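You operate a simulated robot arm through the tools that you are given. There is no shell and no other tool. Be economical: measure what you need, move in short steps, check, and stop when the job is done.

You run a simulated two-armed robot. Do the job below in one go: nothing can be reset, and whatever is moved stays where it is left.

JOB
Take the empty grey gang mould off the vibrator and loosen both bolts.
Fine: switch off and clamp lever to FREE first; carry it to the ribbed mat.
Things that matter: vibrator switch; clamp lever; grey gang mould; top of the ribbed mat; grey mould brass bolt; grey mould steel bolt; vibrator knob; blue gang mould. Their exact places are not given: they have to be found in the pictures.

It is judged by the outcome, as a careful person would: the job done as asked, and still so three seconds after it is handed in. It fails if anything else is knocked over, pushed out of place, dropped, spilled or broken.

ROBOT AND FRAMES
Two 7-joint arms with two-finger parallel grippers on one trunk, on a base that drives. Base frame: it is fixed to the floor where the robot stands at the start and does not move with it; the origin is under the middle of the robot, x ahead of it, y to its left, z up. Units: mm, degrees, N and s.
The left shoulder is at the start at [70, 163, 1245], the right one opposite. Places, roughly: vibrator switch [600, 0, 800]; clamp lever [600, -200, 900]; top of the ribbed mat [400, -500, 800]; grey mould brass bolt [700, 0, 900]; grey mould steel bolt [700, -200, 900]; vibrator knob [600, -100, 900]. Payload 3.43 kg a hand.
The tool frame of a hand sits at the grasp point between the pads (the TCP): z along the fingers, y along the line on which they close. The tips reach 34 mm beyond it. Largest opening 128 mm; finger width 24, thickness 12; the body of the gripper, 48 by 130 mm, starts 96 mm behind the TCP.
Orientation is told as [roll, pitch, yaw] about the base's x, y, z axes, in that order, counted from this pose: with the fingers straight down and closing along the base's y, the tool's x points along the base's -x, its y along +y and its z along -z.

CONTROLS
- The arms move only by the tool jog_arm. It takes "left_rows", "right_rows" or both (then of equal length, played together; a hand with none holds still); each is one flat list of numbers, 7 for each row, row after row: the turn, a rotation vector about the base's x, y, z in units of 6 degrees (1.0 is 6 degrees), then the shift along the base's x, y, z in units of 25 mm (1.0 is 25 mm), then the finger opening in mm, from 0 to 128. In form: [rx, ry, rz, dx, dy, dz, grip, rx, ry, rz, dx, dy, dz, grip, ...]. A call has 1 to 20 rows; each row shifts and turns the commanded pose from where the row before left it. A call with a number of a shift or a turn outside -1 to 1 is refused whole. Rows are played at 5 a second. More than 50 mm and 8.6 degrees between two rows, or a gripper value outside its range, and nothing of the call is played. A pose out of reach is approached as far as the arm can. The call stops where the force on the tool passes 90 N (or 10 N more than at its start, if that is more) or the arm is blocked; 0.2 s more then pass. The fingers move at their own pace (about 153 mm/s each) and stop on an object; they squeeze with about 23 N. The grip force told is the motor's: it shows also when the fingers shut on nothing. Time passes only in rows, and 0.2 s behind the last, so rows that do not move let the fingers close. It gives the time, the measured TCP pose, the force on the tool (base axes), the opening and the grip force at its end, in the units of the frame above (readings bear some noise), and new pictures: "pictures" is both (left out), scene, wrist or none (wrist: the cameras of the hands that moved).
- Cameras (640 x 400 px; columns grow to the right, rows downward): "scene" is now at [138.5, -8.7, 1467.4]; the picture's right is [-0.11, -0.99, 0.00], its down [-0.62, 0.07, -0.78] and it looks along [0.78, -0.08, -0.62] (base axes); focal length 263 px, centre (320, 200). "left" rides on the left gripper at [76, 11, -160] in its tool frame; the picture's right is [-0.15, 0.99, 0.00], its down [-0.88, -0.13, -0.46] and it looks along [-0.45, -0.07, 0.89] (tool axes); focal length 234 px, centre (320, 200). "right" rides on the right gripper at [76, -11, -160] in its tool frame; the picture's right is [0.15, 0.99, 0.00], its down [-0.88, 0.13, -0.46] and it looks along [-0.45, 0.07, 0.89] (tool axes); focal length 234 px, centre (320, 200).
- move_column(by): slides the trunk up (or, below 0, down) by that many mm; the arms and the scene camera ride with it, the base frame stays. It gives what a move gives, with no picture.
- drive_base(legs): drives the robot by 1 to 6 legs, each [ahead, left, turn to the left] in mm, mm and degrees, along the robot's own axes; the way and the turn of a leg run together, so that a leg with both is an arc; at most 1500 mm and 180 degrees a leg. The arms and the cameras ride along, it lands a little off, and it stops where it bumps. It gives what a move gives, and a new picture of the scene camera.
- aim_head(pan, tilt): turns the head with the scene camera to pan (to the left, within 86 degrees either way) and tilt (down, from -29 to 69), counted from straight ahead of the robot. It gives what a move gives, and a new picture of the scene camera.
- measure_at(camera, pixels): for up to 12 pixels [column, row] of the newest picture of that camera ("zoom" is the newest enlarged one), the place [x, y, z] in the base frame of the surface seen there, good to about 3 mm. The clock stands still meanwhile.
- inspect(camera, box): a new picture of the part [left, top, right, bottom] of that camera's present view, enlarged. The clock stands still meanwhile.
- close_job(): hands the job in; it is judged then, once.

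Work in short steps. Measure before you move; look again where a grasp or a placing could have gone wrong, and mend it. You have 80 turns and 170 pictures in all, those below and enlarged ones among them. Open the grippers and draw the arms clear of the work before you hand the job in, unless the task says otherwise; then end with one line.

The tools are called after "Request:" as a command line: name --argument value ..., lists and objects as JSON in quotes. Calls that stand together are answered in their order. jog_arm: Moves the arms, as the interface text tells. Its arguments: {"type":"object","properties":{"left_rows":{"type":"array","items":{"type":"number"}},"right_rows":{"type":"array","items":{"type":"number"}},"pictures":{"type":"string","enum":["both","scene","wrist","none"]}},"required":[]} The other tools are called the same way: move_column (by) slides the trunk up or down; drive_base (legs) drives the base; aim_head (pan, tilt) turns the head that bears the scene camera; measure_at (camera, pixels) gives the place of the surface under pixels of a picture; inspect (camera, box) takes an enlarged picture of a part of a camera's view; close_job () hands the job in.

At the start:

```text
t: 0.0
left_tcp_pos: [621.6, 151.6, 1252.2]
left_tool_rot: [0.0, 0.0, 0.1]
left_force: [-1.4, -0.6, -1.0]
left_finger_gap: 128.1
left_grip_force: 0.0
right_tcp_pos: [515.0, -390.9, 1263.5]
right_tool_rot: [0.0, 0.0, 0.0]
right_force: [0.4, -1.0, 1.1]
right_finger_gap: 128.0
right_grip_force: 0.1
trunk travel left (down, up): [-725.0, 215.0]
robot x, y, heading: [1.8, -1.0, -0.1]
head pan, tilt: [-6.2, 38.5]
```

scene: 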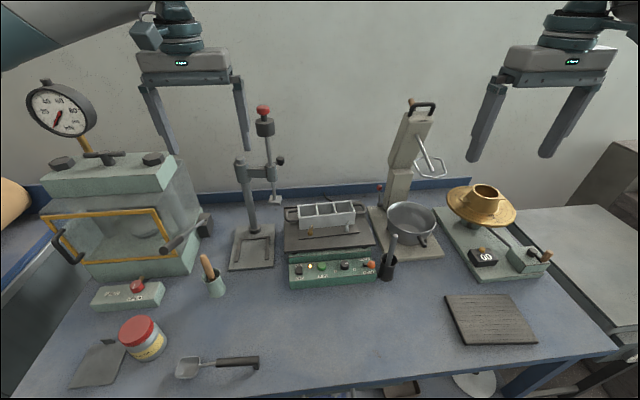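
right: 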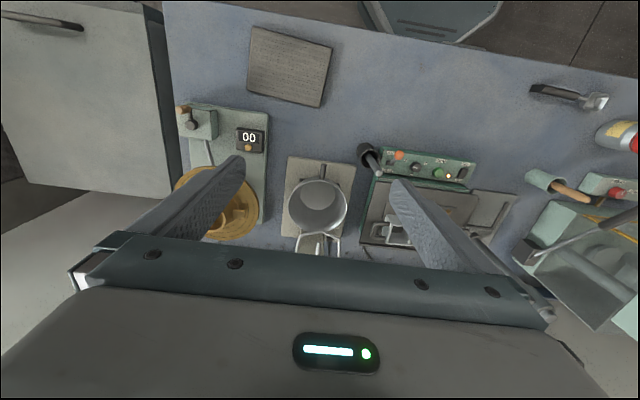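
left: 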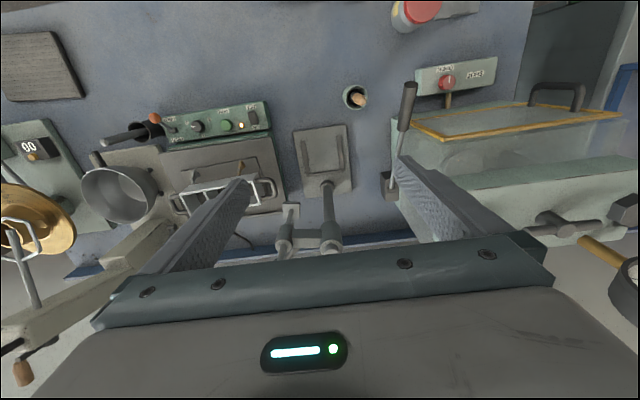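

The vibrator with the grey mould is around (330,235) in the scene. I enlarge it and the mat.

Request:
inspect --camera "scene" --box '[270, 180, 400, 295]'

Request:
inspect --camera "left" --box '[140, 80, 300, 230]'

Request:
inspect --camera "right" --box '[340, 130, 520, 270]'

```text
3.48 times, centred on (335, 238) of scene
```

zoom: 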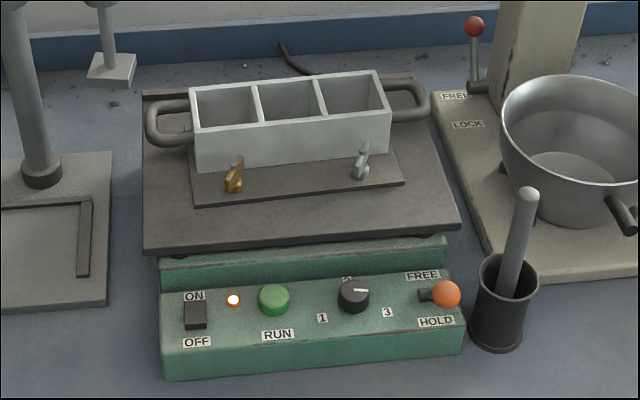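

```text
2.67 times, centred on (220, 155) of left
```

zoom: 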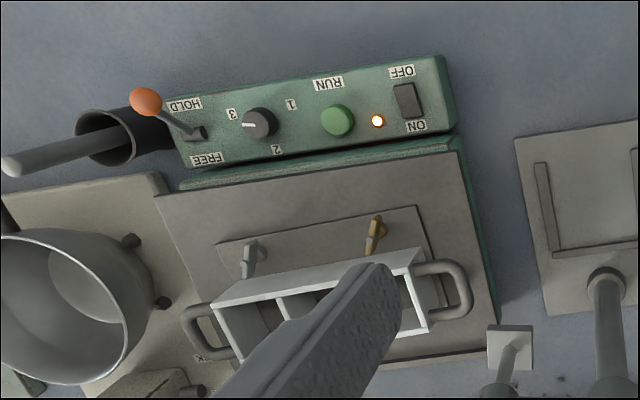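

```text
2.86 times, centred on (430, 200) of right
```

zoom: 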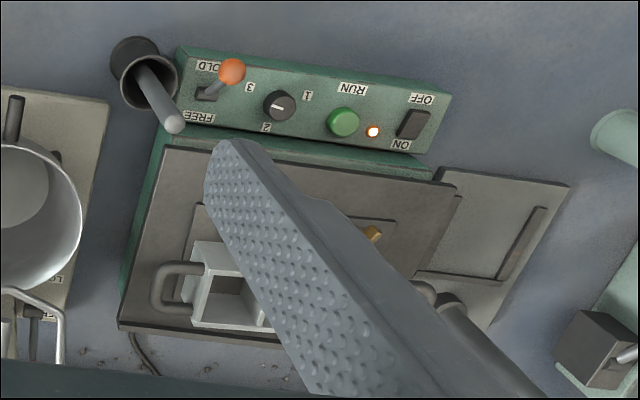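

The light is on and the lever sits towards HOLD. I re-enlarge the scene so I can measure in that view.

Request:
inspect --camera "scene" --box '[270, 180, 400, 295]'

Request:
measure_at --camera "zoom" --pixels '[[195, 304], [195, 325], [446, 294], [425, 296], [233, 175], [236, 160], [361, 165], [364, 148], [153, 125], [424, 98], [290, 155], [298, 183]]'

Request:
measure_at --camera "zoom" --pixels '[[190, 87], [376, 71], [195, 125], [388, 108], [525, 200], [354, 290], [175, 110], [400, 83], [200, 355], [270, 230], [500, 340], [440, 330]]'

Request:
measure_at --camera "scene" --pixels '[[448, 297], [506, 295], [466, 343], [534, 341], [489, 318], [400, 310], [490, 290], [435, 225], [405, 215], [500, 360]]'

```text
3.48 times, centred on (335, 238) of scene
```

zoom: 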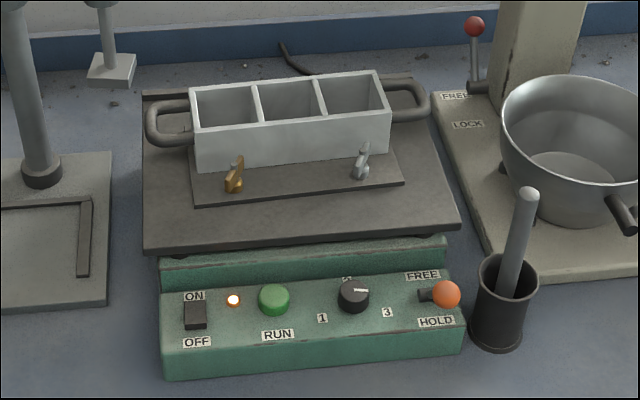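

```text
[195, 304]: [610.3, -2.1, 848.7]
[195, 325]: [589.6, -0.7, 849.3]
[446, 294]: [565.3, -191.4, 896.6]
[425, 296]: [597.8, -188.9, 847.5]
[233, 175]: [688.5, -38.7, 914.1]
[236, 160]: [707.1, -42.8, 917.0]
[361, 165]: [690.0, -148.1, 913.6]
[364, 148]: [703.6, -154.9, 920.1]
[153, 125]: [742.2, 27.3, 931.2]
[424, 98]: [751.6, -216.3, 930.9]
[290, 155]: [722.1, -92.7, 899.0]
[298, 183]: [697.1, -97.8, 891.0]
```

```text
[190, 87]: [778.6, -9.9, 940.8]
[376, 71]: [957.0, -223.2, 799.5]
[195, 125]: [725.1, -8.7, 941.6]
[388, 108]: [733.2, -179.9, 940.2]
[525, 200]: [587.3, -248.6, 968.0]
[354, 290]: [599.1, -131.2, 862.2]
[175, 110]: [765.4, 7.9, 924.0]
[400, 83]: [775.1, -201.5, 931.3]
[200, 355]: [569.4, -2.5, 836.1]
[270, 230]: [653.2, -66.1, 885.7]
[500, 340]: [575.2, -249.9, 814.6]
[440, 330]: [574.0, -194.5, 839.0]
```

```text
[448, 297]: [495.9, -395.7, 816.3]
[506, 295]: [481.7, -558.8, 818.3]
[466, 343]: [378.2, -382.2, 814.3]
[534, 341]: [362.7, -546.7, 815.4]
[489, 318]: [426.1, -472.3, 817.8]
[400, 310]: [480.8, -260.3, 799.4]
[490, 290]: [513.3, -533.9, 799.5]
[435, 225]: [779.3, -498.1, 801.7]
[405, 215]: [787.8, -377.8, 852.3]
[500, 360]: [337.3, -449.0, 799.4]
```

The geometry is clear: table at z≈800, switch at (590,0,849), lever ball at (565,-191,897), mould handles at y≈27 and y≈-216, mat centre at (430,-471,817). I tilt the head down to see the table edge and how far I could drive forward.

Request:
aim_head --pan -6 --tilt 65

```text
t: 0.9
left_tcp_pos: [621.4, 152.6, 1251.4]
left_tool_rot: [0.0, 0.0, 0.1]
left_force: [-0.1, -0.2, -0.8]
left_finger_gap: 128.0
left_grip_force: 0.0
right_tcp_pos: [515.0, -389.1, 1264.7]
right_tool_rot: [0.0, 0.0, 0.1]
right_force: [-0.6, 0.2, -0.4]
right_finger_gap: 128.0
right_grip_force: 0.0
trunk travel left (down, up): [-725.0, 215.0]
robot x, y, heading: [0.8, -0.3, -0.1]
head pan, tilt: [-6.0, 65.0]
```

scene: 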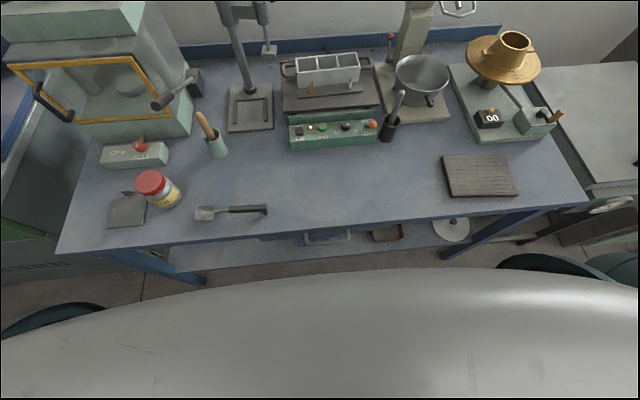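

I measure the table edge and the robot's own front.

Request:
measure_at --camera "scene" --pixels '[[325, 222], [325, 255], [320, 275], [320, 330], [550, 262], [440, 200], [60, 250], [585, 200], [300, 258], [452, 235]]'

Request:
inspect --camera "scene" --box '[260, 40, 440, 150]'

```text
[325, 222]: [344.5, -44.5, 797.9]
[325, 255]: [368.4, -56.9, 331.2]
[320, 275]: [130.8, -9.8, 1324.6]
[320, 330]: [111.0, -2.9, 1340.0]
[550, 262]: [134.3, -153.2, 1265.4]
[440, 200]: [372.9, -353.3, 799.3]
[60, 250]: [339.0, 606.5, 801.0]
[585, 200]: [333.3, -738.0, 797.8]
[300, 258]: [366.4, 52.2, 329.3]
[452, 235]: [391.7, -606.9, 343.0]
```

```text
3.56 times, centred on (350, 95) of scene
```

zoom: 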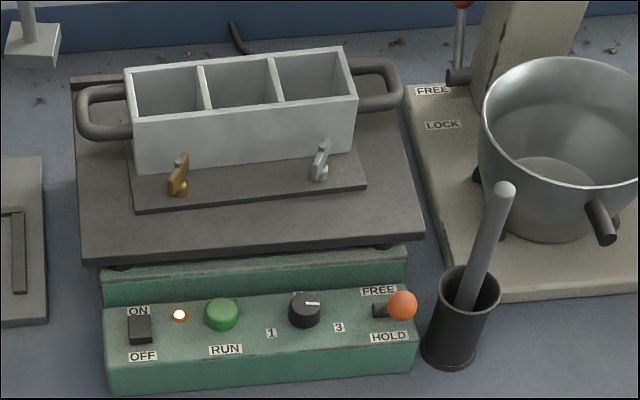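

The table edge is at x≈330, so there's little room to drive. I try from here first: the left hand, closed, goes to above the OFF half of the switch (588, 0).

Request:
jog_arm --left_rows '[0, 0, 0, -0.13, -0.61, -1, 0, 0, 0, 0, -0.13, -0.61, -1, 0, 0, 0, 0, -0.13, -0.61, -1, 0, 0, 0, 0, -0.13, -0.61, -1, 0, 0, 0, 0, -0.13, -0.61, -1, 0, 0, 0, 0, -0.13, -0.61, -1, 0, 0, 0, 0, -0.13, -0.61, -1, 0, 0, 0, 0, -0.13, -0.61, -1, 0, 0, 0, 0, -0.13, -0.61, -1, 0, 0, 0, 0, -0.17, -0.61, -1, 0, 0, 0, 0, 0, 0, -1, 0, 0, 0, 0, 0, 0, -1, 0]'

```text
t: 3.5
left_tcp_pos: [587.3, 1.4, 950.5]
left_tool_rot: [0.0, 0.1, 0.0]
left_force: [0.7, 0.0, 1.2]
left_finger_gap: 0.1
left_grip_force: 23.0
right_tcp_pos: [515.1, -390.1, 1263.4]
right_tool_rot: [0.0, -0.1, 0.1]
right_force: [0.2, -0.6, 0.5]
right_finger_gap: 128.3
right_grip_force: 0.2
trunk travel left (down, up): [-725.0, 215.0]
robot x, y, heading: [-0.4, 0.1, 0.2]
head pan, tilt: [-6.0, 65.0]
```

scene: 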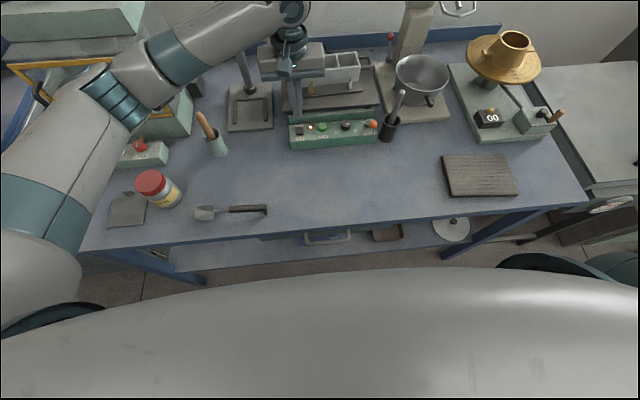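
left: 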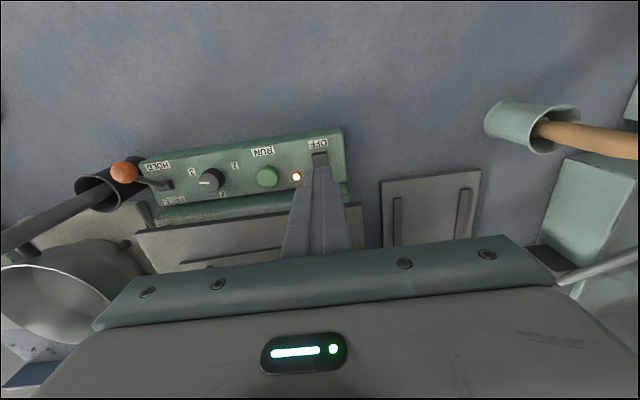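

Arm tracks well; tip is at z≈916 over the switch. I lower to press the OFF half, ending with small steps.

Request:
jog_arm --left_rows '[0, 0, 0, -0.05, 0, -1, 0, 0, 0, 0, -0.05, -0.05, -1, 0, 0, 0, 0, 0, 0, -0.6, 0, 0, 0, 0, 0, 0, -0.12, 0, 0, 0, 0, 0, 0, -0.12, 0]'

```text
t: 4.7
left_tcp_pos: [586.1, -2.8, 882.0]
left_tool_rot: [0.0, -0.2, 0.1]
left_force: [-1.5, 2.6, 16.9]
left_finger_gap: 0.0
left_grip_force: 23.1
right_tcp_pos: [512.9, -389.3, 1265.6]
right_tool_rot: [0.0, -0.1, -0.1]
right_force: [0.4, 1.6, 0.1]
right_finger_gap: 128.0
right_grip_force: 0.2
trunk travel left (down, up): [-725.0, 215.0]
robot x, y, heading: [1.9, -0.1, -0.4]
head pan, tilt: [-6.0, 65.0]
```

scene: 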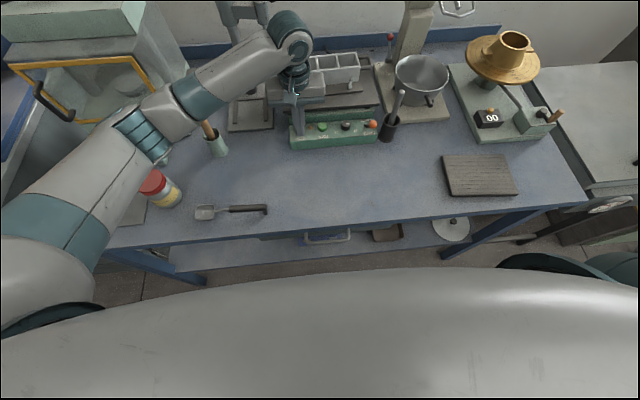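
left: 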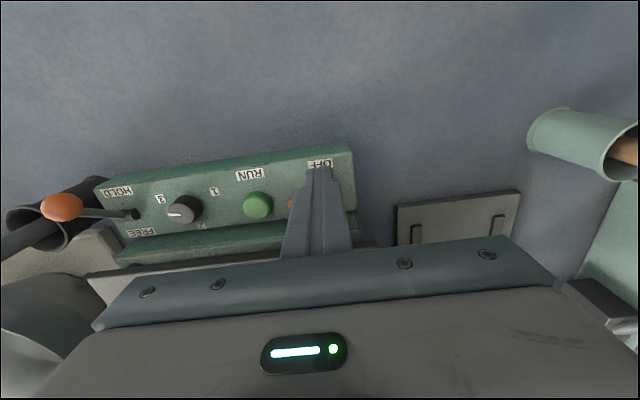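

Force 17 N and the lamp seems dark. I raise the hand and check.

Request:
jog_arm --left_rows '[0, 0, 0, 0, 0, 1, 0, 0, 0, 0, 0, 0, 1, 0, 0, 0, 0, 0, 0, 1, 0, 0, 0, 0, 0, 0.6, 1, 0, 0, 0, 0, 0, 0.8, 1, 0, 0, 0, 0, 0, 0.8, 1, 0, 0, 0, 0, 0, 0.8, 1, 0]' --pictures "none"

Request:
inspect --camera "scene" --box '[275, 60, 425, 155]'

Request:
inspect --camera "left" --box '[100, 80, 360, 240]'

```text
t: 6.3
left_tcp_pos: [586.5, 74.7, 1055.0]
left_tool_rot: [0.0, 0.0, 0.2]
left_force: [-0.2, 0.0, -0.3]
left_finger_gap: 0.0
left_grip_force: 22.8
right_tcp_pos: [513.7, -387.9, 1264.4]
right_tool_rot: [0.1, 0.0, 0.0]
right_force: [-0.2, 0.9, 0.4]
right_finger_gap: 128.1
right_grip_force: 0.1
trunk travel left (down, up): [-725.0, 215.0]
robot x, y, heading: [1.8, 1.9, 0.1]
head pan, tilt: [-6.0, 65.0]
```

```text
4.21 times, centred on (350, 108) of scene
```

zoom: 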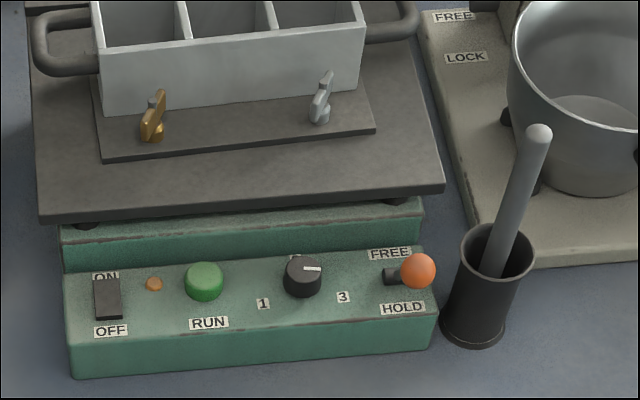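

```text
2.46 times, centred on (230, 160) of left
```

zoom: 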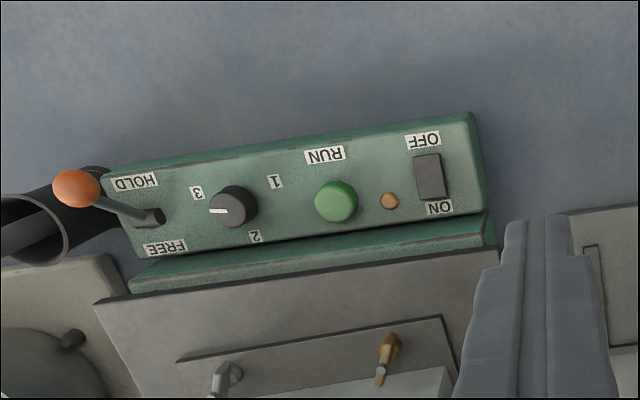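

Switch is off (lamp dark, rocker down at OFF). Now the right hand, closed, goes to the near side of the lever ball.

Request:
jog_arm --right_rows '[0, 0, 0, 0.04, 0.724, -0.96, 0, 0, 0, 0, 0.04, 0.724, -0.96, 0, 0, 0, 0, 0.04, 0.724, -0.96, 0, 0, 0, 0, 0.04, 0.724, -0.96, 0, 0, 0, 0, 0.04, 0.724, -0.96, 0, 0, 0, 0, 0.04, 0.724, -0.96, 0, 0, 0, 0, 0.04, 0.724, -0.96, 0, 0, 0, 0, 0.04, 0.724, -0.96, 0, 0, 0, 0, 0.04, 0.724, -0.96, 0, 0, 0, 0, 0.04, 0.724, -0.96, 0, 0, 0, 0, 0.04, 0.724, -0.96, 0]'

Request:
measure_at --camera "scene" --pixels '[[373, 123], [373, 125], [371, 122], [400, 95], [398, 100]]'

```text
t: 8.7
left_tcp_pos: [588.2, 75.4, 1056.1]
left_tool_rot: [-0.1, -0.1, 0.1]
left_force: [-0.3, 0.3, -0.6]
left_finger_gap: 0.0
left_grip_force: 23.2
right_tcp_pos: [527.3, -189.2, 999.7]
right_tool_rot: [-0.1, 0.1, 0.0]
right_force: [0.1, -0.5, -0.3]
right_finger_gap: 0.0
right_grip_force: 22.8
trunk travel left (down, up): [-725.0, 215.0]
robot x, y, heading: [-1.9, 0.6, 0.1]
head pan, tilt: [-6.0, 65.0]
```

scene: 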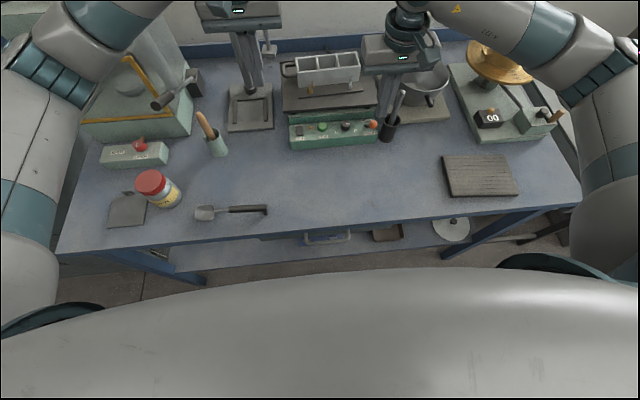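
right: 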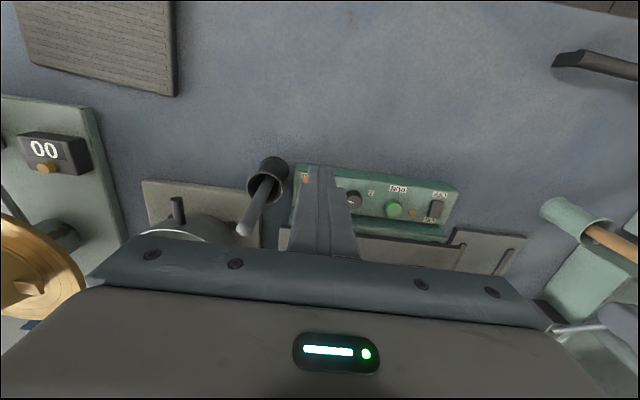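

```text
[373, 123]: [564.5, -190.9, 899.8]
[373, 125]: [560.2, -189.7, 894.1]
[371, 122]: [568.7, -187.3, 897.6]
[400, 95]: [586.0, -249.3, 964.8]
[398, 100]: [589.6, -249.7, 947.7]
```

Ball centre ≈ (568,-191,889); the finger at x 527 is clear of it. I descend to tip z≈880 and push +x in steps.

Request:
jog_arm --right_rows '[0, 0, 0, 0, 0, -1, 0, 0, 0, 0, 0, 0, -1, 0, 0, 0, 0, 0, 0, -1, 0, 0, 0, 0, 0, 0, -0.44, 0, 0, 0, 0, 0.4, 0, 0, 0, 0, 0, 0, 0.4, 0, 0, 0, 0, 0, 0, 0.4, 0, 0, 0, 0, 0, 0, 0.4, 0, 0, 0, 0, 0, 0, 0.4, 0, 0, 0, 0, 0, 0, 0.4, 0, 0, 0, 0, 0, 0, 0.4, 0, 0, 0, 0, 0, 0, 0.4, 0, 0, 0]'

```text
t: 11.3
left_tcp_pos: [587.2, 74.1, 1056.0]
left_tool_rot: [0.0, 0.0, 0.1]
left_force: [-0.4, -0.1, 0.6]
left_finger_gap: 0.0
left_grip_force: 22.2
right_tcp_pos: [605.6, -190.5, 912.6]
right_tool_rot: [0.0, 0.0, 0.1]
right_force: [-1.4, 0.2, 0.2]
right_finger_gap: 0.3
right_grip_force: 22.6
trunk travel left (down, up): [-725.0, 215.0]
robot x, y, heading: [1.5, 1.1, 0.0]
head pan, tilt: [-6.0, 65.0]
```

scene: 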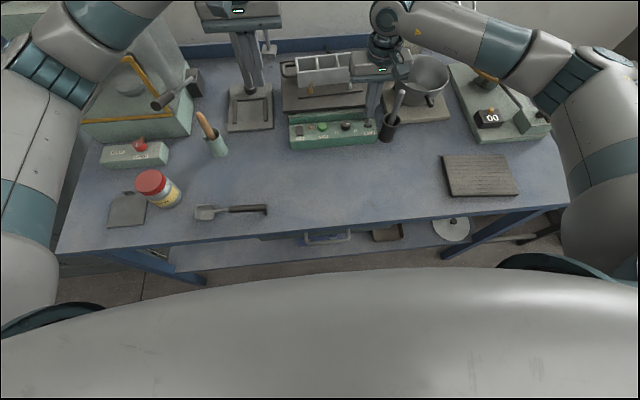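
right: 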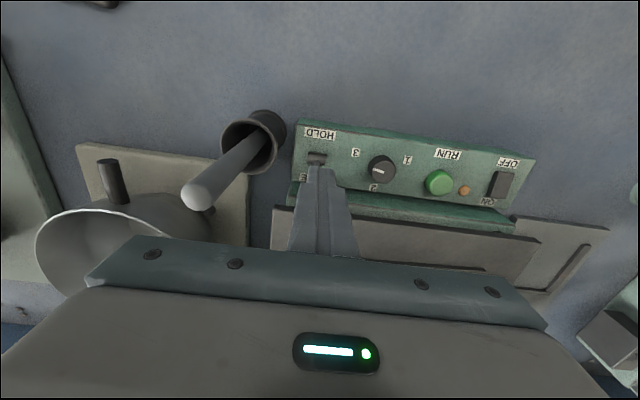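

Low force; I push a further 10 mm, then back off and raise to check the lever.

Request:
jog_arm --right_rows '[0, 0, 0, 0.25, 0, 0, 0, 0, 0, 0, 0.2, 0, 0, 0, 0, 0, 0, -1, 0, 0.0, 0, 0, 0, 0, -0.6, 0, 0.8, 0, 0, 0, 0, -1, 0, 1, 0, 0, 0, 0, -0.6, 0, 1, 0, 0, 0, 0, 0, 0, 1, 0, 0, 0, 0, 0, 0, 1, 0]' --pictures "none"

Request:
inspect --camera "scene" --box '[275, 60, 425, 155]'

Request:
inspect --camera "right" --box '[200, 80, 500, 270]'

```text
t: 13.1
left_tcp_pos: [587.8, 74.2, 1055.4]
left_tool_rot: [0.0, 0.0, 0.1]
left_force: [0.3, -0.1, 0.1]
left_finger_gap: 0.3
left_grip_force: 22.4
right_tcp_pos: [537.2, -190.9, 1033.8]
right_tool_rot: [0.0, 0.0, 0.0]
right_force: [0.4, -0.4, -0.4]
right_finger_gap: 0.0
right_grip_force: 23.4
trunk travel left (down, up): [-725.0, 215.0]
robot x, y, heading: [2.9, 0.7, 0.0]
head pan, tilt: [-6.0, 65.0]
```

```text
4.21 times, centred on (350, 108) of scene
```

zoom: 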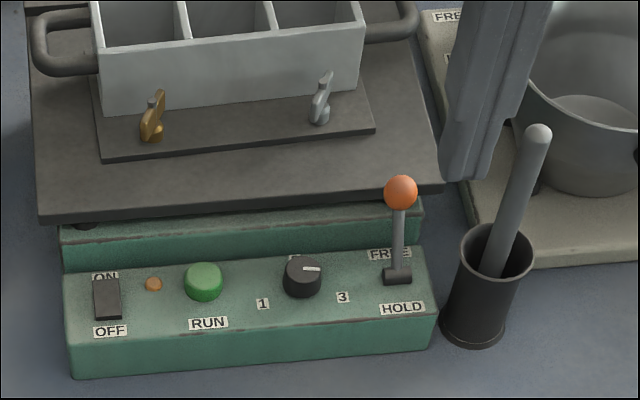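

```text
2.11 times, centred on (350, 175) of right
```

zoom: 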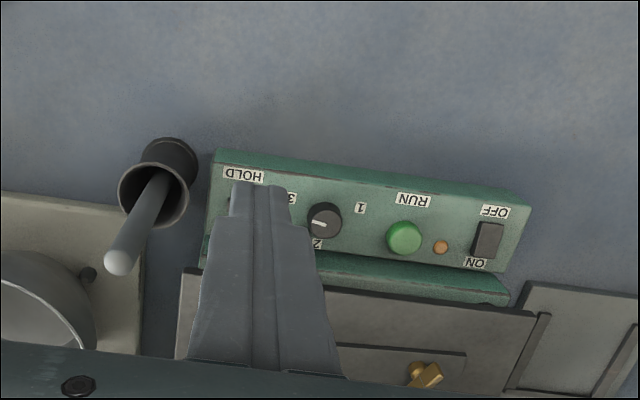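

The lever is now towards FREE. I measure where its ball is, along with mould details.

Request:
measure_at --camera "scene" --pixels '[[369, 106], [369, 109], [282, 68], [286, 77], [372, 57], [371, 66], [360, 55], [290, 58], [326, 67]]'

Request:
inspect --camera "scene" --box '[260, 30, 400, 118]'

```text
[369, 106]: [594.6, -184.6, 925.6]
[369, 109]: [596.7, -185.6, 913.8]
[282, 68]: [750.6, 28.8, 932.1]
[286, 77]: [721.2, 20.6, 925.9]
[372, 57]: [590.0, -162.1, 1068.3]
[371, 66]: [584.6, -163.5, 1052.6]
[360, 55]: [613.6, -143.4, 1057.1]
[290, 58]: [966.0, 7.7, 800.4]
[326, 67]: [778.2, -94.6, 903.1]
```

```text
4.55 times, centred on (330, 74) of scene
```

zoom: 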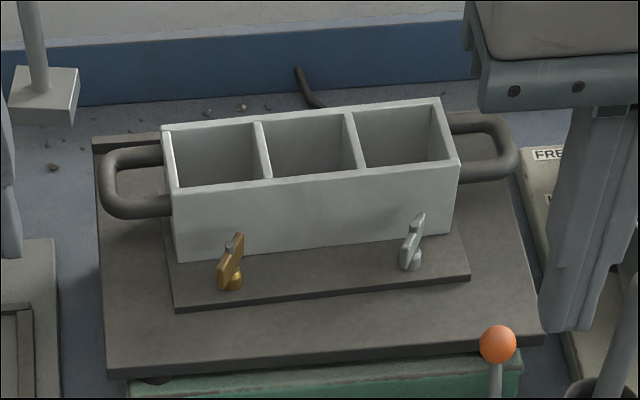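

The ball reads near x≈602, z≈915, so it may be only upright. I look from other cameras for the lever's true angle.

Request:
inspect --camera "left" --box '[60, 80, 260, 240]'

Request:
measure_at --camera "zoom" --pixels '[[320, 200]]'

Request:
inspect --camera "scene" --box '[345, 90, 395, 142]'

Request:
measure_at --camera "scene" --pixels '[[368, 115], [368, 119], [361, 123], [361, 126], [359, 131], [369, 102], [369, 106], [366, 106], [372, 106]]'

```text
2.50 times, centred on (160, 160) of left
```

zoom: 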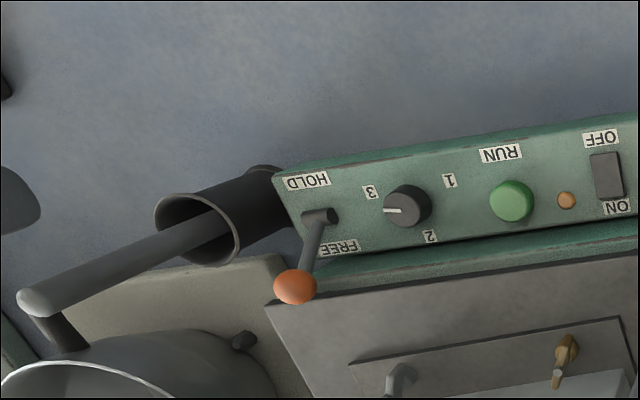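

```text
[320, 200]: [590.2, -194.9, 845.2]
```

```text
7.69 times, centred on (370, 116) of scene
```

zoom: 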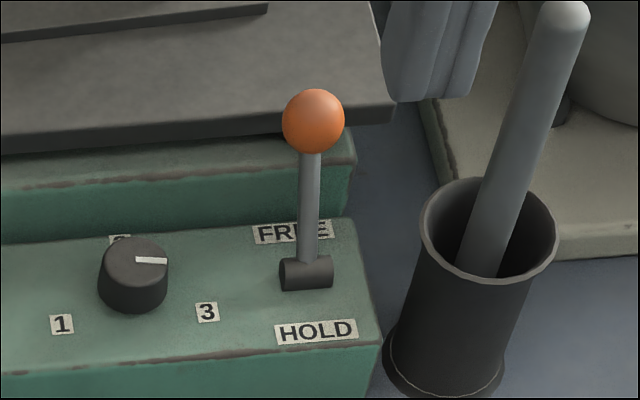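

```text
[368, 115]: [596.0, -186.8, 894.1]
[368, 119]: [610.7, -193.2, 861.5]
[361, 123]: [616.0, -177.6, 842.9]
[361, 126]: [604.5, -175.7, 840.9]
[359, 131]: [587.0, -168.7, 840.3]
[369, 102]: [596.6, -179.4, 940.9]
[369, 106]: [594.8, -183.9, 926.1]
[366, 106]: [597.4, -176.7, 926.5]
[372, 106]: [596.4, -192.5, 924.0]
```

The lever stands about upright, so it needs a further push. I push again with tip z≈897 (above the table plate), farther in +x.

Request:
jog_arm --right_rows '[0, 0, 0, 0, 0, -1, 0, 0, 0, 0, 0, 0, -1, 0, 0, 0, 0, 0, 0.1, -1, 0, 0, 0, 0, 0.4, 0.05, -1, 0, 0, 0, 0, 0.6, 0, -0.1, 0, 0, 0, 0, 0.6, 0, 0, 0, 0, 0, 0, 0.4, 0, 0, 0, 0, 0, 0, 0.4, 0, 0, 0, 0, 0, 0, 0.4, 0, 0, 0, 0, 0, 0, 0.4, 0, 0, 0, 0, 0, 0, 0.4, 0, 0, 0]'

Request:
inspect --camera "left" --box '[60, 80, 260, 240]'

Request:
inspect --camera "scene" --box '[325, 80, 405, 142]'

```text
t: 15.5
left_tcp_pos: [579.6, 73.4, 1058.9]
left_tool_rot: [0.0, -0.4, -0.1]
left_force: [-0.3, 0.5, -0.6]
left_finger_gap: 0.0
left_grip_force: 23.1
right_tcp_pos: [614.4, -186.7, 928.3]
right_tool_rot: [-0.1, 0.8, 0.3]
right_force: [-62.6, 2.0, -10.2]
right_finger_gap: 0.0
right_grip_force: 23.0
trunk travel left (down, up): [-725.0, 215.0]
robot x, y, heading: [-0.9, 0.2, -0.3]
head pan, tilt: [-6.0, 65.0]
```

scene: 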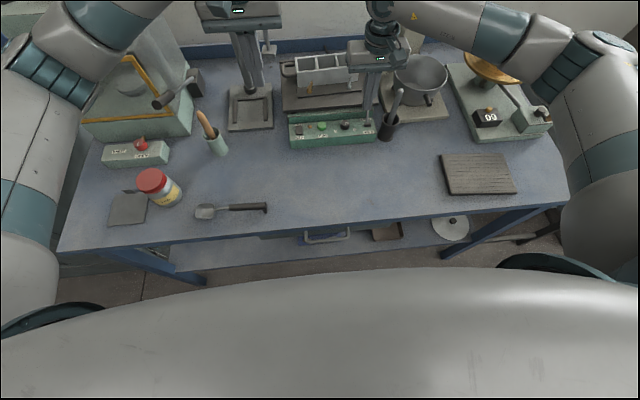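
right: 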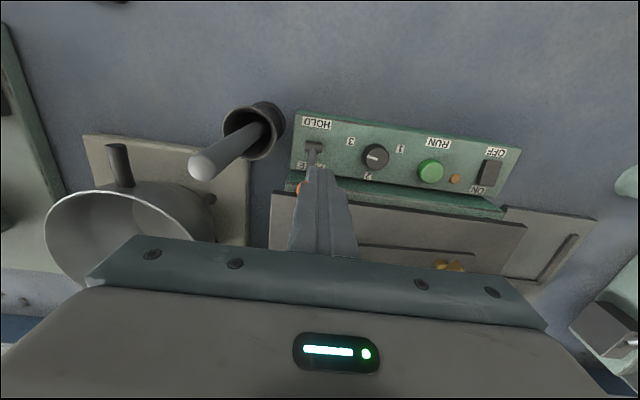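

```text
2.50 times, centred on (160, 160) of left
```

zoom: 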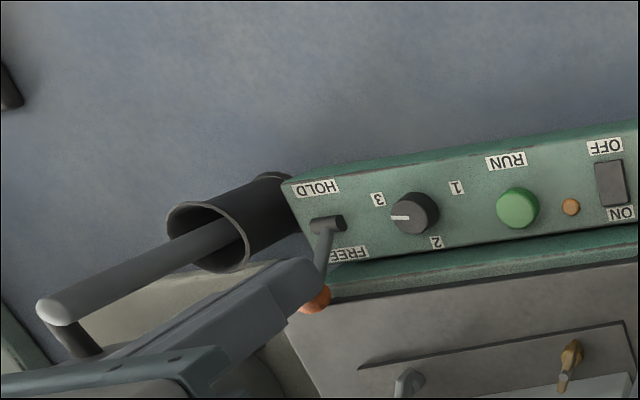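

```text
6.45 times, centred on (365, 111) of scene
```

zoom: 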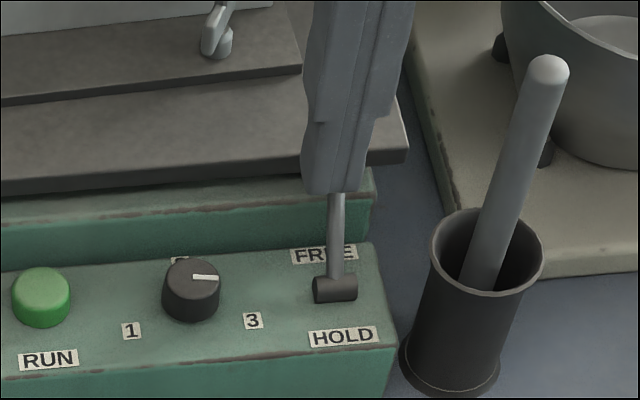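

A 62 N reaction: the lever is on its FREE stop. I back off at once and raise, then check that nothing shifted.

Request:
jog_arm --right_rows '[0, 0, 0, -1, 0, 0, 0, 0, 0, 0, -1, 0, 0, 0, 0, 0, 0, -1, 0, 1, 0, 0, 0, 0, 0, 0, 1, 0, 0, 0, 0, 0, 0, 1, 0, 0, 0, 0, 0, 0, 1, 0]' --pictures "none"

Request:
inspect --camera "scene" --box '[260, 40, 400, 142]'

Request:
measure_at --camera "scene" --pixels '[[369, 106], [355, 127], [297, 126], [303, 93], [342, 90], [326, 97]]'

```text
t: 16.9
left_tcp_pos: [586.6, 74.6, 1055.6]
left_tool_rot: [-0.1, 0.0, 0.1]
left_force: [1.0, 0.5, 0.5]
left_finger_gap: 0.0
left_grip_force: 23.1
right_tcp_pos: [552.9, -186.2, 1031.6]
right_tool_rot: [0.0, 0.0, 0.0]
right_force: [-0.7, 0.5, 0.6]
right_finger_gap: 0.0
right_grip_force: 23.6
trunk travel left (down, up): [-725.0, 215.0]
robot x, y, heading: [-0.7, -3.5, -0.1]
head pan, tilt: [-6.0, 65.0]
```

```text
3.92 times, centred on (330, 91) of scene
```

zoom: 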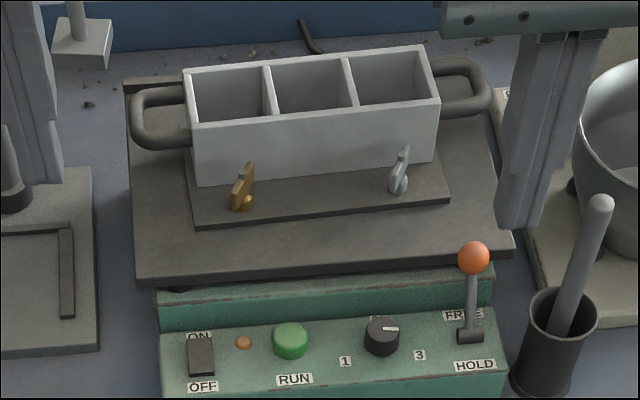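

```text
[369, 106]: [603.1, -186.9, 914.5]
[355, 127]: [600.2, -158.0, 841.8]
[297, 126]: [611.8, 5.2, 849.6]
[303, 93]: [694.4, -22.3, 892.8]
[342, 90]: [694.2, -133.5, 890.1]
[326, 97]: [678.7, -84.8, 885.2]
```

The lever sits at the same spot after a hard push. I measure rod and ball more finely to make sure it is leaning to FREE.

Request:
inspect --camera "scene" --box '[352, 95, 382, 135]'

Request:
inspect --camera "left" --box '[120, 110, 220, 220]'

Request:
measure_at --camera "zoom" --pixels '[[320, 190]]'

```text
10.00 times, centred on (367, 115) of scene
```

zoom: 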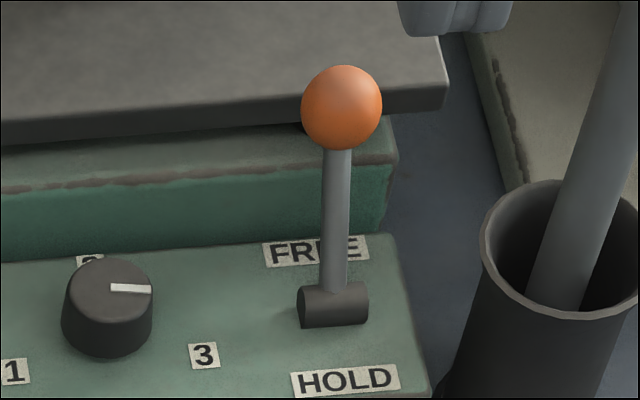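

```text
3.64 times, centred on (170, 165) of left
```

zoom: 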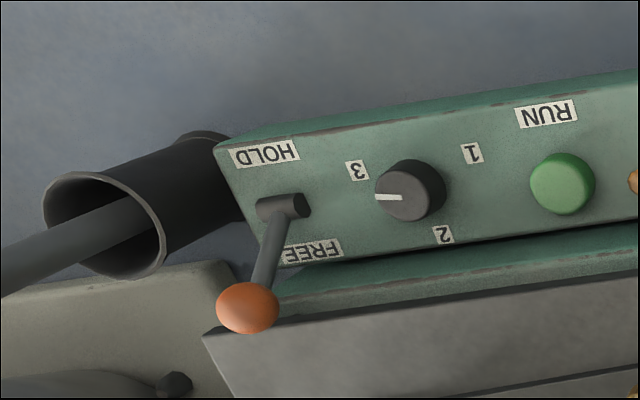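

```text
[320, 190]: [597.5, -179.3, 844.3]
```

Triangulating from the left camera: pivot (594,855), ball (623,901) – the lever leans ~32° to FREE, mirror of the start. Before going to the handles I measure the neighbours: drill stand left, pot and stand right.

Request:
aim_head --pan -6 --tilt 42

```text
t: 17.8
left_tcp_pos: [586.7, 74.4, 1055.3]
left_tool_rot: [-0.1, -0.1, 0.1]
left_force: [0.6, -0.2, -0.3]
left_finger_gap: 0.0
left_grip_force: 23.1
right_tcp_pos: [552.8, -186.5, 1031.4]
right_tool_rot: [0.0, 0.0, -0.1]
right_force: [0.6, -0.5, -0.1]
right_finger_gap: 0.0
right_grip_force: 22.3
trunk travel left (down, up): [-725.0, 215.0]
robot x, y, heading: [3.2, 1.5, 0.0]
head pan, tilt: [-6.0, 42.0]
```

scene: 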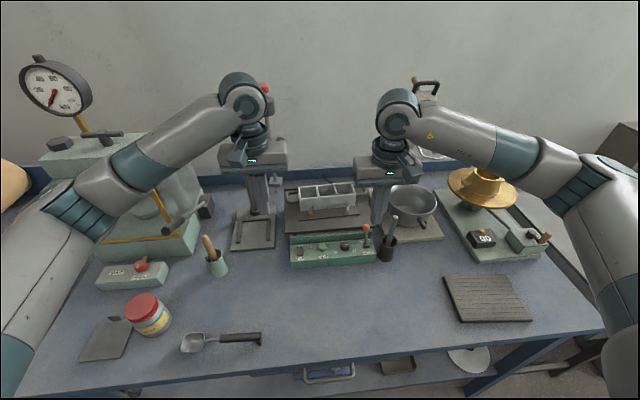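

Request:
measure_at --camera "scene" --pixels '[[265, 88], [275, 105], [281, 133], [388, 192], [398, 188], [436, 200], [425, 82], [425, 97], [272, 185], [400, 208], [389, 205], [244, 180]]'

Request:
inspect --camera "left" --box '[0, 0, 640, 400]'

Request:
inspect --camera "scene" --box '[210, 70, 450, 250]'

```text
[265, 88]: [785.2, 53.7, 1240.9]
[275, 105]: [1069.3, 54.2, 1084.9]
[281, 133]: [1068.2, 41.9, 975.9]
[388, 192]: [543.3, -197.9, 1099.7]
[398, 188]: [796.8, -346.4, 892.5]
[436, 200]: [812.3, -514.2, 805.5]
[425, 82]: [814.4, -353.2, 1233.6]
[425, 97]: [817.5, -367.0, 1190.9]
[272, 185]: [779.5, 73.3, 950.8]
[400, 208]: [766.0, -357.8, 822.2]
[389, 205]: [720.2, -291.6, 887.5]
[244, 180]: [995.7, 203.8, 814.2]
```

```text
1.00 times, centred on (320, 200) of left
```

zoom: 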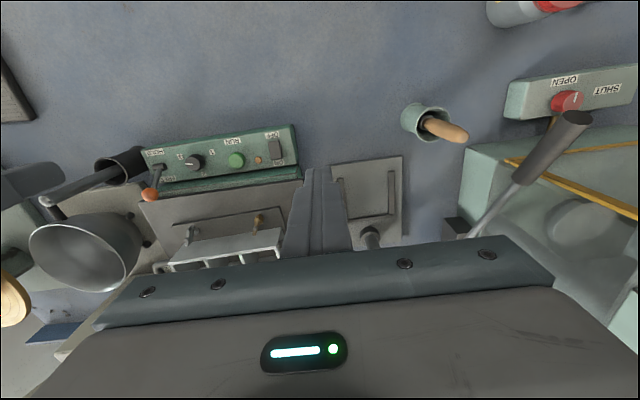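

```text
2.22 times, centred on (330, 160) of scene
```

zoom: 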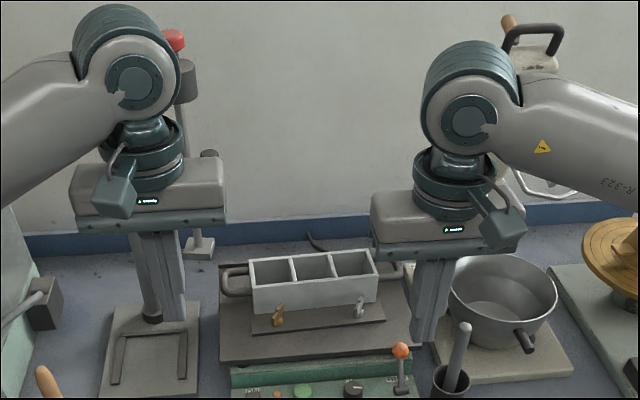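

The drill-stand plunger rod is at (780,~65), close to the left handle, so I'll tilt the hands back 24° (fingers pointing forward-down). I measure the rod's foot and rod first.

Request:
measure_at --camera "scene" --pixels '[[276, 199], [279, 207], [272, 175], [268, 187], [270, 200], [300, 185], [354, 181], [287, 194], [287, 204], [293, 190], [368, 185], [362, 180]]'

Request:
inspect --camera "scene" --box '[255, 150, 385, 230]'

```text
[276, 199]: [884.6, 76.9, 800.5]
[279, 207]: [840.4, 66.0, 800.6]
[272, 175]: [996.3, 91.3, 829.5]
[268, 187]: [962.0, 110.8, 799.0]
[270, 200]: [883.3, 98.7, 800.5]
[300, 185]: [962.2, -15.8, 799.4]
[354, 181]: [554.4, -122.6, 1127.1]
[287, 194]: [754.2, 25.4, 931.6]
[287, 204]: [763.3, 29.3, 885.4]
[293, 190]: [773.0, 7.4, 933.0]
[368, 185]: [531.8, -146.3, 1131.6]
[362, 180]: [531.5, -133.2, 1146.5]
```

```text
4.92 times, centred on (320, 190) of scene
```

zoom: 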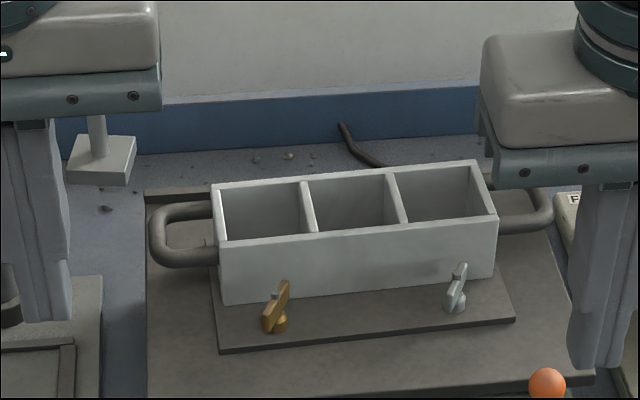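

Request:
measure_at --camera "zoom" --pixels '[[100, 155], [98, 125], [125, 160], [160, 235], [185, 208], [185, 258], [545, 210], [520, 228], [220, 350], [512, 318], [213, 275], [475, 164]]'

Request:
measure_at --camera "zoom" --pixels '[[215, 188], [224, 244], [494, 218], [218, 262], [500, 195], [205, 262], [280, 325], [276, 300], [456, 303], [458, 280], [155, 195], [540, 195]]'

```text
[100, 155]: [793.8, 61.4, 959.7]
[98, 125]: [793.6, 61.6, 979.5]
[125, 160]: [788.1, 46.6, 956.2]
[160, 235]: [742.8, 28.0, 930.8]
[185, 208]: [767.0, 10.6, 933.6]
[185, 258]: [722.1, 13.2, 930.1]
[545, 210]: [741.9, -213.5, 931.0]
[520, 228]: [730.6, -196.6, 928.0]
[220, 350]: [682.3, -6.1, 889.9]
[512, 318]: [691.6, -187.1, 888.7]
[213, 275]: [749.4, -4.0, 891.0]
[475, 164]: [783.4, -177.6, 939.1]
```

```text
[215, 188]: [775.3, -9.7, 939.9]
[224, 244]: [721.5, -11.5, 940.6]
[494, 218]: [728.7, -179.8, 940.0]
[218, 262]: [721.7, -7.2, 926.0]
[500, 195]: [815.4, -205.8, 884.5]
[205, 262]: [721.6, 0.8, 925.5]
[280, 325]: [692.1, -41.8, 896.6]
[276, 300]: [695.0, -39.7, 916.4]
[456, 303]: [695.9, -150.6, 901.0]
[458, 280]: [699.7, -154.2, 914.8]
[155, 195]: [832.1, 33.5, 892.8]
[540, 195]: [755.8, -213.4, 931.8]
```

The loops are 32 mm wide inside along x (left centre (745,28), right centre (752,-214)), rod foot hangs at (793,61). I tilt just 12° and bring both hands above the handles with a 34 mm opening.

Request:
jog_arm --left_rows '[0, -0.2, 0, 0.632, -0.184, -0.06, 34, 0, -0.2, 0, 0.632, -0.184, -0.06, 34, 0, -0.2, 0, 0.632, -0.184, -0.06, 34, 0, -0.2, 0, 0.632, -0.184, -0.06, 34, 0, -0.2, 0, 0.632, -0.184, -0.06, 34, 0, -0.2, 0, 0.632, -0.184, -0.06, 34, 0, -0.2, 0, 0.632, -0.184, -0.06, 34, 0, -0.2, 0, 0.632, -0.184, -0.06, 34, 0, -0.2, 0, 0.632, -0.184, -0.06, 34, 0, -0.2, 0, 0.632, -0.184, -0.06, 34, 0, 0, 0, 0, 0, 0, 34]' --right_rows '[0, -0.2, 0, 0.796, -0.108, 0.036, 34, 0, -0.2, 0, 0.796, -0.108, 0.036, 34, 0, -0.2, 0, 0.796, -0.108, 0.036, 34, 0, -0.2, 0, 0.796, -0.108, 0.036, 34, 0, -0.2, 0, 0.796, -0.108, 0.036, 34, 0, -0.2, 0, 0.796, -0.108, 0.036, 34, 0, -0.2, 0, 0.796, -0.108, 0.036, 34, 0, -0.2, 0, 0.796, -0.108, 0.036, 34, 0, -0.2, 0, 0.796, -0.108, 0.036, 34, 0, -0.2, 0, 0.796, -0.108, 0.036, 34, 0, 0, 0, 0, 0, 0, 34]'

```text
t: 20.2
left_tcp_pos: [744.0, 28.7, 1041.8]
left_tool_rot: [-0.1, -12.1, 0.1]
left_force: [-0.3, 0.0, 0.2]
left_finger_gap: 33.8
left_grip_force: 0.1
right_tcp_pos: [752.0, -213.2, 1040.7]
right_tool_rot: [0.0, -12.0, 0.0]
right_force: [-0.2, -0.6, 0.2]
right_finger_gap: 34.4
right_grip_force: 0.1
trunk travel left (down, up): [-725.0, 215.0]
robot x, y, heading: [1.0, -3.4, 0.0]
head pan, tilt: [-6.0, 42.0]
```

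scene: 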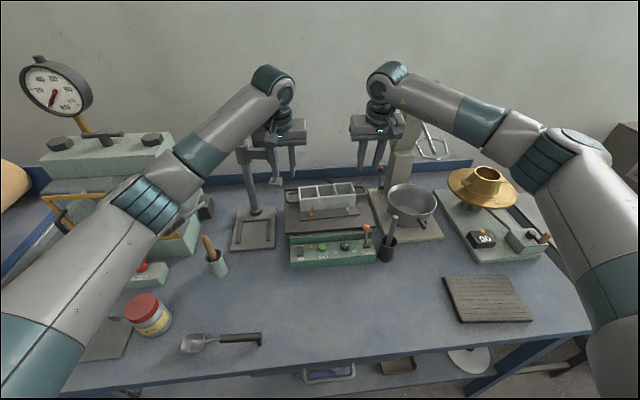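
right: 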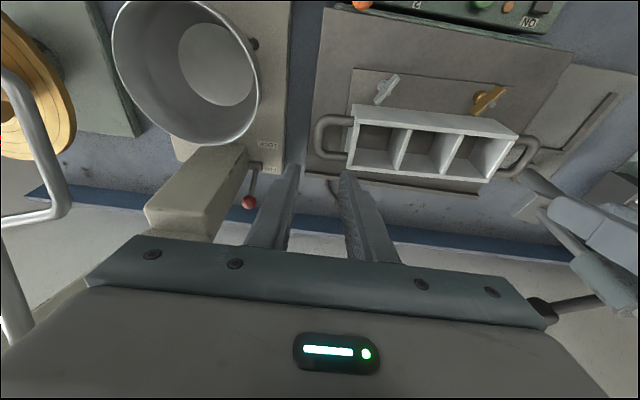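
left: 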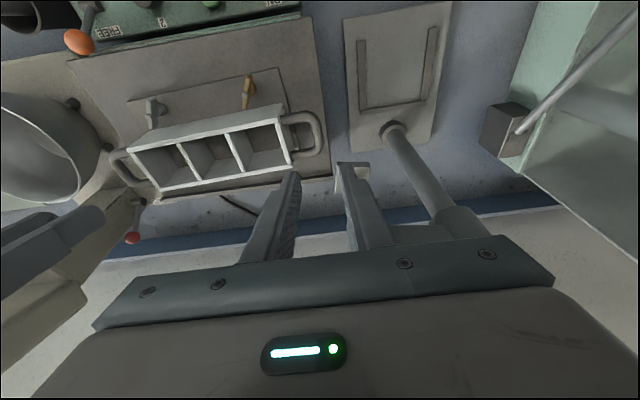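

Both hands are above the handles; the rod foot has ~14 mm clearance. I measure the handles in the wrist views (left loop at (305,135), right loop at (333,138)) for accuracy.

Request:
inspect --camera "left" --box '[250, 90, 370, 190]'

Request:
measure_at --camera "left" --pixels '[[320, 136], [318, 120], [316, 150], [300, 117], [298, 155], [290, 135], [345, 168], [353, 195]]'

Request:
inspect --camera "right" --box '[280, 90, 400, 190]'

Request:
measure_at --camera "right" --pixels '[[319, 137], [324, 120], [323, 152], [340, 120], [340, 158], [354, 130]]'

```text
4.00 times, centred on (310, 140) of left
```

zoom: 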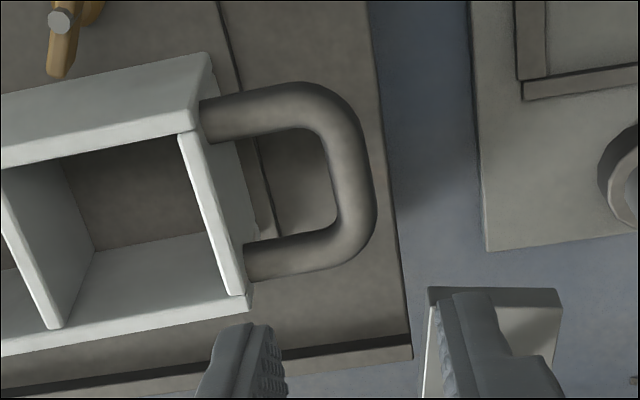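

```text
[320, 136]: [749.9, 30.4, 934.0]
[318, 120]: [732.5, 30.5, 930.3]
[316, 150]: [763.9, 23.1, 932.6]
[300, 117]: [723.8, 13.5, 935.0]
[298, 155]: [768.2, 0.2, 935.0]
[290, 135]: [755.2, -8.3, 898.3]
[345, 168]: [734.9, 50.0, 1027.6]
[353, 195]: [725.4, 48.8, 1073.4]
```

```text
4.00 times, centred on (340, 140) of right
```

zoom: 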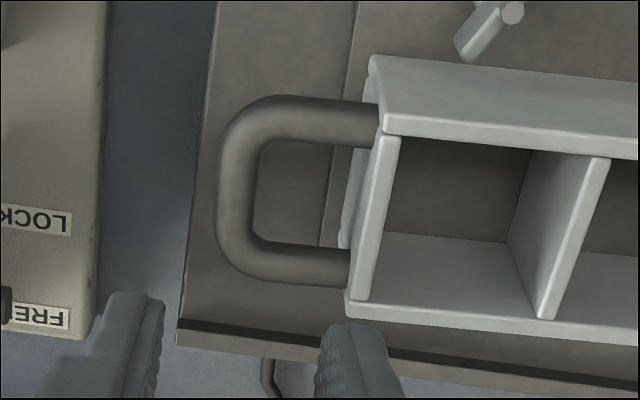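

```text
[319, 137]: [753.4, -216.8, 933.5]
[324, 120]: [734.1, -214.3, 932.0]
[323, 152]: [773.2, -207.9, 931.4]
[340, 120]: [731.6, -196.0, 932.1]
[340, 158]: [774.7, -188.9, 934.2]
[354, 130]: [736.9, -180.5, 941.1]
```

Refined centres: left (746,30), right (753,-216.5), bar top z≈933. I descend with both hands to z≈928.

Request:
jog_arm --left_rows '[0, 0, 0, 0.08, 0.06, -1, 34, 0, 0, 0, 0, 0, -1, 34, 0, 0, 0, 0, 0, -1, 34, 0, 0, 0, 0, 0, -0.7, 34, 0, 0, 0, 0, 0, -0.4, 34, 0, 0, 0, 0, 0, -0.4, 34]' --right_rows '[0, 0, 0, 0.05, -0.12, -1, 34, 0, 0, 0, 0, 0, -1, 34, 0, 0, 0, 0, 0, -1, 34, 0, 0, 0, 0, 0, -0.7, 34, 0, 0, 0, 0, 0, -0.4, 34, 0, 0, 0, 0, 0, -0.4, 34]'

```text
t: 21.6
left_tcp_pos: [745.5, 29.4, 929.4]
left_tool_rot: [0.0, -12.1, 0.1]
left_force: [0.0, -0.8, 0.4]
left_finger_gap: 34.3
left_grip_force: 0.1
right_tcp_pos: [751.8, -216.8, 928.7]
right_tool_rot: [0.0, -12.1, -0.1]
right_force: [-0.8, 0.3, -0.4]
right_finger_gap: 34.1
right_grip_force: 0.1
trunk travel left (down, up): [-725.0, 215.0]
robot x, y, heading: [4.3, -2.0, 0.1]
head pan, tilt: [-6.0, 42.0]
```

scene: 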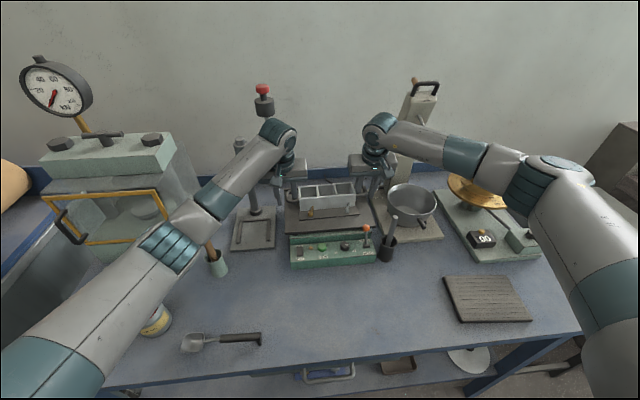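
right: 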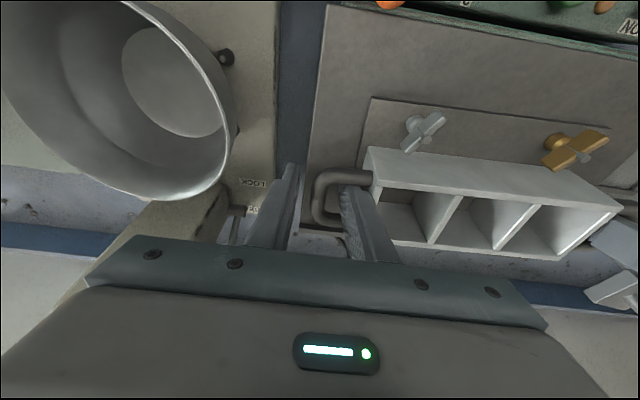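
left: 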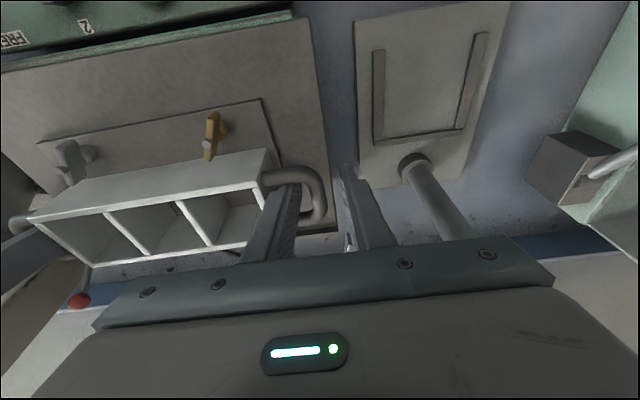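

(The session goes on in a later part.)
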